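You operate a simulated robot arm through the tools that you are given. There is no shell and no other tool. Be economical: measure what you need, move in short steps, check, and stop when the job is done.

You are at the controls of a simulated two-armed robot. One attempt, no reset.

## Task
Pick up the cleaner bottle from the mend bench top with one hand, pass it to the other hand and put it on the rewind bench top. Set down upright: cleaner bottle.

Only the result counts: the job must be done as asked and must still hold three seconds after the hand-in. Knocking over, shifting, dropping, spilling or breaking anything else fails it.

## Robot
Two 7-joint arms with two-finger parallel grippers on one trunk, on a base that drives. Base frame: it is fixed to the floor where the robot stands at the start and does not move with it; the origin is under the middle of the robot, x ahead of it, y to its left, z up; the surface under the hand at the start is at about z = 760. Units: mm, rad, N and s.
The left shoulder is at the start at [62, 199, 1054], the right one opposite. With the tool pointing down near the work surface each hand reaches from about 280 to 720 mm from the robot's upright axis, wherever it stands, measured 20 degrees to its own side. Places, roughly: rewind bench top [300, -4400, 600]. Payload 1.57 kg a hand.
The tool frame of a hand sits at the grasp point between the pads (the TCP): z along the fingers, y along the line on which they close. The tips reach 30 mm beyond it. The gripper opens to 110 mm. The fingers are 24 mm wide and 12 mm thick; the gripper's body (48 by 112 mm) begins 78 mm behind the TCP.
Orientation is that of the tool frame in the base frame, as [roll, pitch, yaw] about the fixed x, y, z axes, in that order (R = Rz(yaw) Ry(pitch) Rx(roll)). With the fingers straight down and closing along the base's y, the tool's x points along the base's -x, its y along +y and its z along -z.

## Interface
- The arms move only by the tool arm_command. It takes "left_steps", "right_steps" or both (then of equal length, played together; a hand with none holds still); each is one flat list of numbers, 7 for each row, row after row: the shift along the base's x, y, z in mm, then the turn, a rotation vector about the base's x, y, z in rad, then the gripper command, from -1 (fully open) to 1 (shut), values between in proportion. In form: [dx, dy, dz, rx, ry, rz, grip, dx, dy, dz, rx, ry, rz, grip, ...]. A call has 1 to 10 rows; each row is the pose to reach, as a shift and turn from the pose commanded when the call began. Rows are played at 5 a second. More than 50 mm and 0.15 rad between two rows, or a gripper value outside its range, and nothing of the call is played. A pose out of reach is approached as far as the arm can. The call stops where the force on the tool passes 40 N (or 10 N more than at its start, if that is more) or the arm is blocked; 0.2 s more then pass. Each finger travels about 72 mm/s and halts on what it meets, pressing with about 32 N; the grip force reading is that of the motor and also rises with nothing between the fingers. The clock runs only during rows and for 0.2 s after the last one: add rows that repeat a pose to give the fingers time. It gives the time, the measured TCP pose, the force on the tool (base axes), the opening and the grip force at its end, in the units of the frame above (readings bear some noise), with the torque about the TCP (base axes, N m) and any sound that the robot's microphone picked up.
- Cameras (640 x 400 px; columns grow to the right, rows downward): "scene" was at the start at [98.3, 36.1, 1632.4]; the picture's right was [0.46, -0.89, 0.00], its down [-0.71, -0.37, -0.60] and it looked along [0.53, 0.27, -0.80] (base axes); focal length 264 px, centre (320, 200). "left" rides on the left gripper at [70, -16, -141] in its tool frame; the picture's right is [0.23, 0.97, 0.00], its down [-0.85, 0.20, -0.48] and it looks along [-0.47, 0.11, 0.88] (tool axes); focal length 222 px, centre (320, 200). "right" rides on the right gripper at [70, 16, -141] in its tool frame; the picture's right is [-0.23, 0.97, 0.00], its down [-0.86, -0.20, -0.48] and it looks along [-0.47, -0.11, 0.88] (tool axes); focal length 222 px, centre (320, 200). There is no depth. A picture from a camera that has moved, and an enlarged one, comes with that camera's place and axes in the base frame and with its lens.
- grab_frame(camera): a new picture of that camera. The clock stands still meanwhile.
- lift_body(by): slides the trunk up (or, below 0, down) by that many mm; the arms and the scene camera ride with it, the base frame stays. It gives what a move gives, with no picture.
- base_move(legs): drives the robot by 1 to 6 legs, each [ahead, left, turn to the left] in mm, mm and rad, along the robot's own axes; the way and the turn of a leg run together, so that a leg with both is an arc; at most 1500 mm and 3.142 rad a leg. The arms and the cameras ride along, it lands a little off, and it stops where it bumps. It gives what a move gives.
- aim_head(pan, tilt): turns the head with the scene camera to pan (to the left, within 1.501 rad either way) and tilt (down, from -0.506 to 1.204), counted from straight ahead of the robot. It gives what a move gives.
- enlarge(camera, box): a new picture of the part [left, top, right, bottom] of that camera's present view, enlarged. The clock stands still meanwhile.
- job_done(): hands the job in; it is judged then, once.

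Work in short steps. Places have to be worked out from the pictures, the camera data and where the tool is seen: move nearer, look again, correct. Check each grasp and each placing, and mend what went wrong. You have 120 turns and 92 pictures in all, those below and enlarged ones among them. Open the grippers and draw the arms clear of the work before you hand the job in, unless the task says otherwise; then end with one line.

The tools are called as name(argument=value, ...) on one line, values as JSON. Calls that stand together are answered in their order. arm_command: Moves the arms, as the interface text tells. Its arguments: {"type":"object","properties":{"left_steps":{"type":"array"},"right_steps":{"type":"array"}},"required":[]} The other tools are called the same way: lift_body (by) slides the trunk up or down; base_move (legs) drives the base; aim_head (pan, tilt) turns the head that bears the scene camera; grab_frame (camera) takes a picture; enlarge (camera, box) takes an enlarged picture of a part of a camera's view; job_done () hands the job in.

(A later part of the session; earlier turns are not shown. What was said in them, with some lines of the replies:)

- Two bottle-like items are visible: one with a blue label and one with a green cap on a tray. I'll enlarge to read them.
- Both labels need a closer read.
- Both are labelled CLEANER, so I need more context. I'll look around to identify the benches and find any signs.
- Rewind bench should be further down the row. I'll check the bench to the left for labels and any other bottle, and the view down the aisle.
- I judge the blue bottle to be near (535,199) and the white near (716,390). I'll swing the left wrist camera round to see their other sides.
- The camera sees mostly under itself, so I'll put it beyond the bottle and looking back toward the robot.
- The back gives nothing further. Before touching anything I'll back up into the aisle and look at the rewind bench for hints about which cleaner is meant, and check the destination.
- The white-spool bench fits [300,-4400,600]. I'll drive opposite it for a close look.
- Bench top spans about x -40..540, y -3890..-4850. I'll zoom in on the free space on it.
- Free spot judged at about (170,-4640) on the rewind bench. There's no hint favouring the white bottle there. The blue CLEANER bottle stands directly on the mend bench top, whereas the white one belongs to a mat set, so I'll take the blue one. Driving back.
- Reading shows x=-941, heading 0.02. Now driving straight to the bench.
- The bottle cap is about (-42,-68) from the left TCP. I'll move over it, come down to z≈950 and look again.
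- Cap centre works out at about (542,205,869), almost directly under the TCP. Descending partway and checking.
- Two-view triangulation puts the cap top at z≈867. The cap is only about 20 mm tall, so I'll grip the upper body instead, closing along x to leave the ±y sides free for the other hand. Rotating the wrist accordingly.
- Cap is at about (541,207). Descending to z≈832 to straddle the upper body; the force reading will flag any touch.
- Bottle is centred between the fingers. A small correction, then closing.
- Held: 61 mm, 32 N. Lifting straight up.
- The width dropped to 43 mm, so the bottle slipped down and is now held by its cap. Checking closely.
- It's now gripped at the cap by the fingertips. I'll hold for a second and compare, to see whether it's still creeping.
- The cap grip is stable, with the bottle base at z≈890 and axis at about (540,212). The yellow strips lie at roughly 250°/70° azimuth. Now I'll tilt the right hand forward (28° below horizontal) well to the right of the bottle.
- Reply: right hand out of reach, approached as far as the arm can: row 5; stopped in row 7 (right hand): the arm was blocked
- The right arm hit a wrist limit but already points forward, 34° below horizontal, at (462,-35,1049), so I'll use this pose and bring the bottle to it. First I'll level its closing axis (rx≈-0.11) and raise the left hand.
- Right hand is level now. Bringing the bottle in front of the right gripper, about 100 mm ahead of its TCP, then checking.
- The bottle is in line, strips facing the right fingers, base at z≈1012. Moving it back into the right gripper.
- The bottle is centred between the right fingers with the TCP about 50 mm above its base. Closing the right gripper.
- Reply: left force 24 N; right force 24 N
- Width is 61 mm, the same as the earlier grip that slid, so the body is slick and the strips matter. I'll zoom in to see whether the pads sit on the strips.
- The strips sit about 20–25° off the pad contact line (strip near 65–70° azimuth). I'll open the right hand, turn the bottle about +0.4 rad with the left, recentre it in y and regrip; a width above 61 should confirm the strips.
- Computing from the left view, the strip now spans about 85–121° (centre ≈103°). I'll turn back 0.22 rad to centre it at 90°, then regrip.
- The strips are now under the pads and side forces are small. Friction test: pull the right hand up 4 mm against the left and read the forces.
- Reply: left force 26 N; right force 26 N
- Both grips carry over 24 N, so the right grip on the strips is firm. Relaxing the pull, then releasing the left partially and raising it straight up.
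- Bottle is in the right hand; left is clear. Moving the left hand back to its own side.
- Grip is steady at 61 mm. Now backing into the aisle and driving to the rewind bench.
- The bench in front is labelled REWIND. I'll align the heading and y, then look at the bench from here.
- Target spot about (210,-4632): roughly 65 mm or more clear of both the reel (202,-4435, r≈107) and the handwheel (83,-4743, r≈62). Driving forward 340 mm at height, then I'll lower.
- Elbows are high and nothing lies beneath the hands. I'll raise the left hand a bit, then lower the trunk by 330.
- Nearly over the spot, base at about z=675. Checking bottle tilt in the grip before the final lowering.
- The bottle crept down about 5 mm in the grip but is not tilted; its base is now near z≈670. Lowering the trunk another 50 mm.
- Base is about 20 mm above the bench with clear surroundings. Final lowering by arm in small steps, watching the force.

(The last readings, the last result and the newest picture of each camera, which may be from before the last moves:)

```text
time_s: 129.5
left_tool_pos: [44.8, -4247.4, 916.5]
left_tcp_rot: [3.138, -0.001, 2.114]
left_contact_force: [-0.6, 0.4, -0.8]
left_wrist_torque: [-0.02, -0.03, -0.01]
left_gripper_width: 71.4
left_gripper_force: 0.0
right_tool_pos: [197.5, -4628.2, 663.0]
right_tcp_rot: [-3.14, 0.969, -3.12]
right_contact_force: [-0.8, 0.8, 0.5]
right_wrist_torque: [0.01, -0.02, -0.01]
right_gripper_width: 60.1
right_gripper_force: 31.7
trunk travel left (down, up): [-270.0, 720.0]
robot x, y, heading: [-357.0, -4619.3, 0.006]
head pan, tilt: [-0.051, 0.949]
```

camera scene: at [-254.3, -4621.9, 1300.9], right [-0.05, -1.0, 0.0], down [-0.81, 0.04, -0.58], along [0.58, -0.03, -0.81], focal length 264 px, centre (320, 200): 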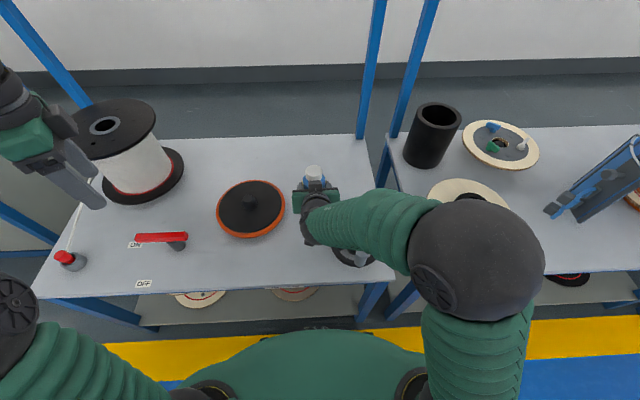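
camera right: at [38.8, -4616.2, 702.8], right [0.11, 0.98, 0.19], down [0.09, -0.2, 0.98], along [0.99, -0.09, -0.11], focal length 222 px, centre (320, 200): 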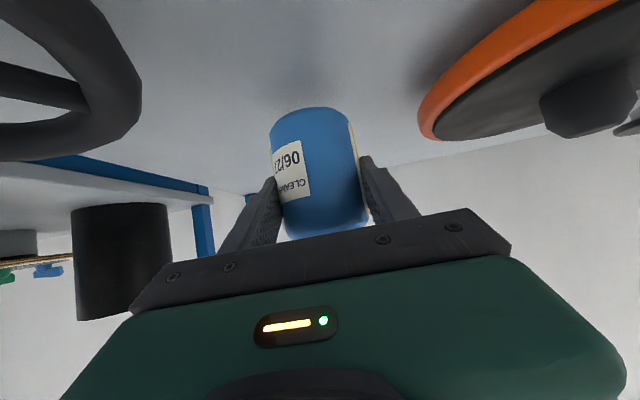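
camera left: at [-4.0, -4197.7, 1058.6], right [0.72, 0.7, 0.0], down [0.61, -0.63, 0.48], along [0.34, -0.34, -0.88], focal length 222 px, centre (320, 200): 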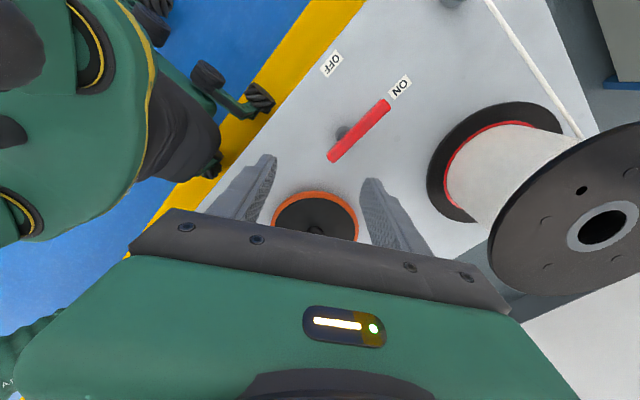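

No contact yet; the base shadow is close. Continuing in small steps.

arm_command(right_steps=[0, 0, -2, 0, 0, 0, 1, 0, 0, -4, 0, 0, 0, 1])

arm_command(right_steps=[0, 0, -1, 0, 0, 0, 1, 0, 0, -2, 0, 0, 0, 1])

enlarge(camera="right", box=[230, 60, 410, 250])

```text
time_s: 130.1
left_tool_pos: [45.7, -4247.7, 916.2]
left_tcp_rot: [3.138, -0.002, 2.115]
left_contact_force: [-1.2, 1.3, 0.6]
left_wrist_torque: [0.01, -0.01, -0.04]
left_gripper_width: 71.4
left_gripper_force: 0.2
right_tool_pos: [195.7, -4628.8, 659.8]
right_tcp_rot: [3.14, 0.967, -3.12]
right_contact_force: [0.2, 0.6, 0.4]
right_wrist_torque: [-0.03, 0.02, 0.0]
right_gripper_width: 60.3
right_gripper_force: 31.7
trunk travel left (down, up): [-270.0, 720.0]
robot x, y, heading: [-358.9, -4619.4, 0.005]
head pan, tilt: [-0.051, 0.949]
```

```text
time_s: 130.7
left_tool_pos: [46.6, -4248.8, 916.7]
left_tcp_rot: [3.137, -0.002, 2.112]
left_contact_force: [0.5, 0.8, 0.1]
left_wrist_torque: [0.0, -0.02, 0.01]
left_gripper_width: 71.7
left_gripper_force: 0.1
right_tool_pos: [195.6, -4628.5, 656.0]
right_tcp_rot: [-3.141, 0.968, -3.122]
right_contact_force: [0.0, 0.4, -0.6]
right_wrist_torque: [0.02, 0.05, 0.01]
right_gripper_width: 60.5
right_gripper_force: 31.7
trunk travel left (down, up): [-270.0, 720.0]
robot x, y, heading: [-358.3, -4617.5, 0.003]
head pan, tilt: [-0.051, 0.949]
```

```text
2.11 times, centred on (320, 155) of right
camera zoom: at [39.2, -4616.6, 680.2], right [0.11, 0.98, 0.19], down [0.09, -0.2, 0.98], along [0.99, -0.09, -0.11], focal length 468 px, centre (320, 295)
```

zoom: 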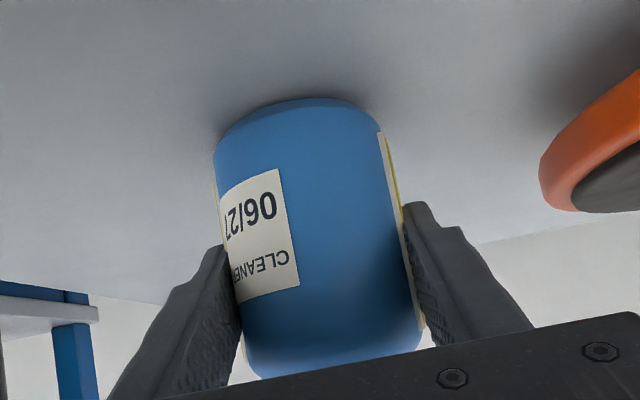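

Contact shadow has almost closed but there's still no reaction force. Continuing down.

arm_command(right_steps=[0, 0, -1, 0, 0, 0, 1, 0, 0, -2, 0, 0, 0, 1, 0, 0, -3, 0, 0, 0, 1])

arm_command(right_steps=[0, 0, -1, 0, 0, 0, 1, 0, 0, -2, 0, 0, 0, 1])

enlarge(camera="right", box=[230, 60, 410, 250])

```text
time_s: 131.5
left_tool_pos: [45.9, -4247.9, 918.8]
left_tcp_rot: [3.139, -0.003, 2.114]
left_contact_force: [0.4, -0.3, 0.1]
left_wrist_torque: [0.0, 0.0, 0.03]
left_gripper_width: 71.1
left_gripper_force: 0.1
right_tool_pos: [194.9, -4628.9, 656.5]
right_tcp_rot: [-3.14, 0.971, -3.12]
right_contact_force: [-0.8, -0.4, 2.1]
right_wrist_torque: [0.0, -0.13, -0.06]
right_gripper_width: 60.4
right_gripper_force: 32.0
trunk travel left (down, up): [-270.0, 720.0]
robot x, y, heading: [-357.3, -4616.6, -0.001]
head pan, tilt: [-0.051, 0.949]
```

```text
time_s: 132.1
left_tool_pos: [44.3, -4248.5, 917.0]
left_tcp_rot: [3.136, -0.003, 2.112]
left_contact_force: [-0.7, 0.1, -0.5]
left_wrist_torque: [-0.01, -0.01, 0.01]
left_gripper_width: 71.8
left_gripper_force: 0.1
right_tool_pos: [195.3, -4627.9, 656.0]
right_tcp_rot: [-3.141, 0.974, -3.121]
right_contact_force: [-2.8, -0.5, 12.8]
right_wrist_torque: [-0.08, -0.44, -0.08]
right_gripper_width: 60.3
right_gripper_force: 31.8
trunk travel left (down, up): [-270.0, 720.0]
robot x, y, heading: [-358.6, -4620.1, 0.001]
head pan, tilt: [-0.051, 0.949]
```

```text
2.11 times, centred on (320, 155) of right
camera zoom: at [38.3, -4616.3, 677.3], right [0.11, 0.98, 0.19], down [0.09, -0.2, 0.98], along [0.99, -0.09, -0.11], focal length 468 px, centre (320, 295)
```

zoom: 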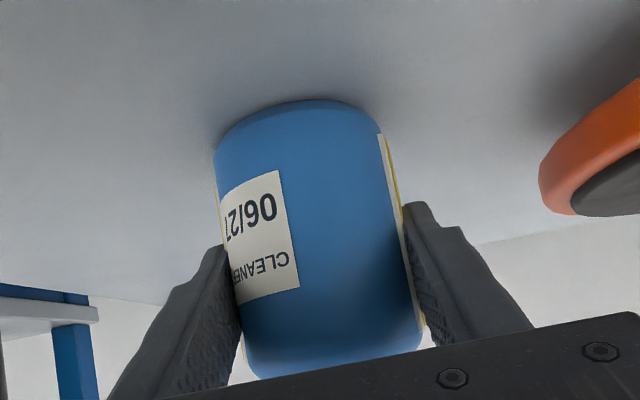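

Bottle stands on the bench with 13 N of contact. Easing up 1 mm, then opening.

arm_command(right_steps=[0, 0, 1, 0, 0, 0, 1, 0, 0, 1, 0, 0, 0, 0.7, 0, 0, 1, 0, 0, 0, -0.1, 0, 0, 1, 0, 0, 0, -0.3, 0, 0, 1, 0, 0, 0, -0.8, 0, 0, 1, 0, 0, 0, -0.8])

enlarge(camera="right", box=[200, 60, 440, 250])

```text
time_s: 133.5
left_tool_pos: [45.1, -4248.1, 917.2]
left_tcp_rot: [3.138, -0.001, 2.113]
left_contact_force: [0.2, -0.4, 0.3]
left_wrist_torque: [-0.03, 0.0, -0.03]
left_gripper_width: 71.8
left_gripper_force: 0.1
right_tool_pos: [195.5, -4629.7, 654.7]
right_tcp_rot: [3.142, 0.969, -3.12]
right_contact_force: [0.7, 0.2, 0.1]
right_wrist_torque: [0.02, 0.01, 0.01]
right_gripper_width: 99.1
right_gripper_force: 0.1
trunk travel left (down, up): [-270.0, 720.0]
robot x, y, heading: [-360.1, -4621.9, -0.006]
head pan, tilt: [-0.051, 0.949]
```

```text
2.11 times, centred on (320, 155) of right
camera zoom: at [38.8, -4616.4, 677.0], right [0.11, 0.98, 0.19], down [0.09, -0.2, 0.98], along [0.99, -0.09, -0.11], focal length 468 px, centre (320, 295)
```

zoom: 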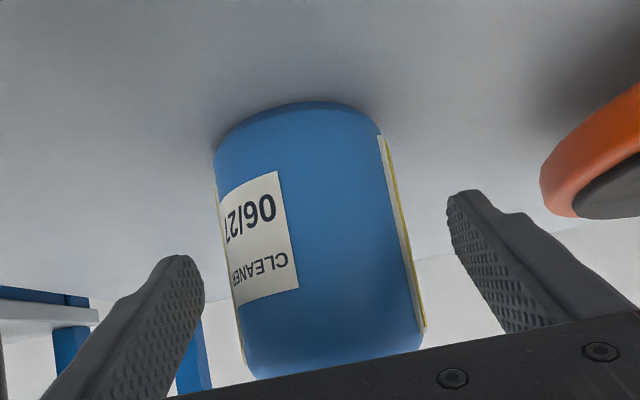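

Bottle stands free. Withdrawing the right hand back and up along its own axis.

arm_command(right_steps=[-12, 0, 8, 0, 0, 0, -0.8, -28, 0, 19, 0, 0, 0, -0.8, -45, 0, 31, 0, 0, 0, -0.8, -65, 0, 48, 0, 0, 0, -0.8, -80, 0, 80, 0, 0, 0, -0.8])

grab_frame(camera="right")

```text
time_s: 134.7
left_tool_pos: [44.5, -4248.3, 916.5]
left_tcp_rot: [3.138, -0.002, 2.113]
left_contact_force: [0.1, 0.3, -0.3]
left_wrist_torque: [0.0, -0.01, -0.01]
left_gripper_width: 71.6
left_gripper_force: 0.1
right_tool_pos: [121.1, -4645.5, 728.1]
right_tcp_rot: [-3.129, 0.955, 3.133]
right_contact_force: [-0.4, -0.1, -0.3]
right_wrist_torque: [-0.02, 0.01, 0.02]
right_gripper_width: 99.0
right_gripper_force: 0.1
trunk travel left (down, up): [-270.0, 720.0]
robot x, y, heading: [-361.8, -4621.3, 0.007]
head pan, tilt: [-0.051, 0.949]
```

```text
18 pictures are left
camera right: at [-35.2, -4626.7, 752.6], right [0.15, 0.97, 0.18], down [0.1, -0.2, 0.98], along [0.98, -0.13, -0.13], focal length 222 px, centre (320, 200)
```

right: 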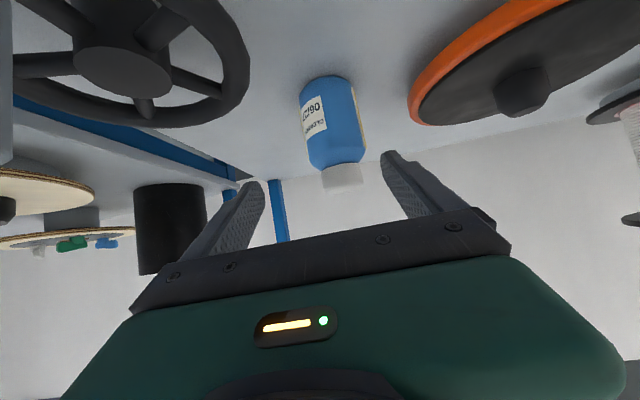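

Hand is clear and the bottle stands upright. Raising the trunk, backing away and checking the result.

lift_body(by=300)

base_move(legs=[[-300, 0, 0]])

arm_command(left_steps=[0, 0, 0, 0, 0, 0, -1, 0, 0, 0, 0, 0, 0, -1, 0, 0, 0, 0, 0, 0, -1], right_steps=[0, 0, 0, 0, 0, 0, -1, 0, 0, 0, 0, 0, 0, -1, 0, 0, 0, 0, 0, 0, -1])

aim_head(pan=0.0, tilt=0.7)

grab_frame(camera="scene")

enlarge(camera="scene", box=[260, 150, 400, 290])

```text
time_s: 137.7
left_tool_pos: [46.8, -4247.3, 1217.4]
left_tcp_rot: [3.138, -0.002, 2.114]
left_contact_force: [-0.6, 0.1, 0.2]
left_wrist_torque: [0.01, 0.02, -0.01]
left_gripper_width: 71.6
left_gripper_force: 0.0
right_tool_pos: [115.9, -4627.1, 1035.3]
right_tcp_rot: [3.141, 0.97, -3.119]
right_contact_force: [0.4, 0.9, 1.0]
right_wrist_torque: [0.02, 0.0, 0.01]
right_gripper_width: 99.0
right_gripper_force: 0.0
trunk travel left (down, up): [-570.0, 420.0]
robot x, y, heading: [-359.2, -4619.2, 0.004]
head pan, tilt: [-0.051, 0.949]
```

```text
time_s: 139.7
left_tool_pos: [-246.1, -4247.3, 1216.1]
left_tcp_rot: [3.139, -0.002, 2.118]
left_contact_force: [0.3, 0.1, -0.5]
left_wrist_torque: [0.01, -0.02, 0.0]
left_gripper_width: 72.0
left_gripper_force: 0.1
right_tool_pos: [-175.4, -4626.5, 1034.1]
right_tcp_rot: [-3.138, 0.968, -3.116]
right_contact_force: [-0.8, -0.4, 0.4]
right_wrist_torque: [0.04, 0.03, 0.06]
right_gripper_width: 99.2
right_gripper_force: 0.1
trunk travel left (down, up): [-570.0, 420.0]
robot x, y, heading: [-649.9, -4621.9, 0.006]
head pan, tilt: [-0.051, 0.949]
```

```text
time_s: 140.5
left_tool_pos: [-247.5, -4247.9, 1218.2]
left_tcp_rot: [3.137, -0.001, 2.118]
left_contact_force: [-0.5, -0.4, -0.1]
left_wrist_torque: [0.0, 0.03, 0.01]
left_gripper_width: 110.1
left_gripper_force: 0.1
right_tool_pos: [-175.7, -4627.7, 1034.9]
right_tcp_rot: [3.141, 0.97, -3.115]
right_contact_force: [-0.1, 0.5, 0.2]
right_wrist_torque: [0.02, 0.01, -0.01]
right_gripper_width: 110.0
right_gripper_force: 0.2
trunk travel left (down, up): [-570.0, 420.0]
robot x, y, heading: [-651.4, -4624.7, 0.011]
head pan, tilt: [-0.051, 0.949]
```

```text
time_s: 141.3
left_tool_pos: [-248.0, -4246.7, 1216.6]
left_tcp_rot: [3.138, -0.003, 2.117]
left_contact_force: [0.3, -0.4, 1.0]
left_wrist_torque: [-0.02, 0.0, 0.0]
left_gripper_width: 110.1
left_gripper_force: 0.2
right_tool_pos: [-174.3, -4627.1, 1034.2]
right_tcp_rot: [-3.141, 0.968, -3.116]
right_contact_force: [-0.4, 0.1, -0.2]
right_wrist_torque: [0.0, -0.02, -0.01]
right_gripper_width: 110.2
right_gripper_force: 0.0
trunk travel left (down, up): [-570.0, 420.0]
robot x, y, heading: [-648.2, -4621.8, 0.01]
head pan, tilt: [0.0, 0.7]
```

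```text
17 pictures are left
camera scene: at [-533.4, -4618.6, 1570.6], right [0.01, -1.0, 0.0], down [-0.65, -0.01, -0.76], along [0.76, 0.0, -0.65], focal length 264 px, centre (320, 200)
```

scene: 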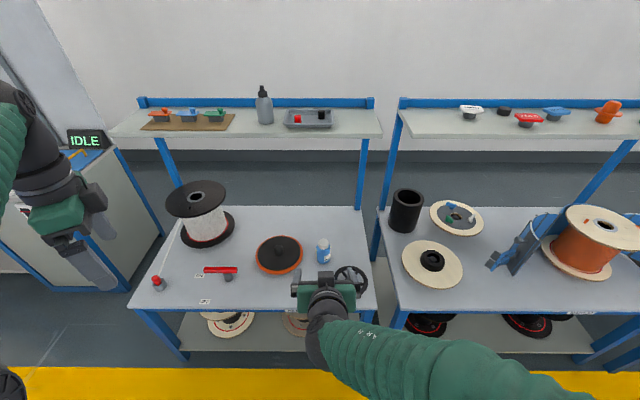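

```text
2.86 times, centred on (330, 220) of scene
camera zoom: at [-533.4, -4618.6, 1570.6], right [0.01, -1.0, 0.0], down [-0.65, -0.01, -0.76], along [0.76, 0.0, -0.65], focal length 753 px, centre (291, 143)
```

zoom: 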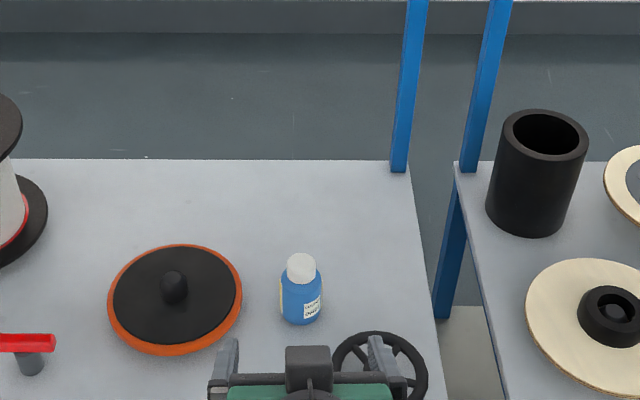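

The bottle stands upright on the rewind bench with everything around it undisturbed. Both grippers are open and clear, so I'm handing in.

job_done()

```text
The job is handed in.
```

I picked the blue CLEANER bottle off the mend bench with the left hand, passed it to the right, and set it upright on the rewind bench. There were two bottles labelled CLEANER. I took the blue one because it stood directly on the bench top, while the white one was on a mat.
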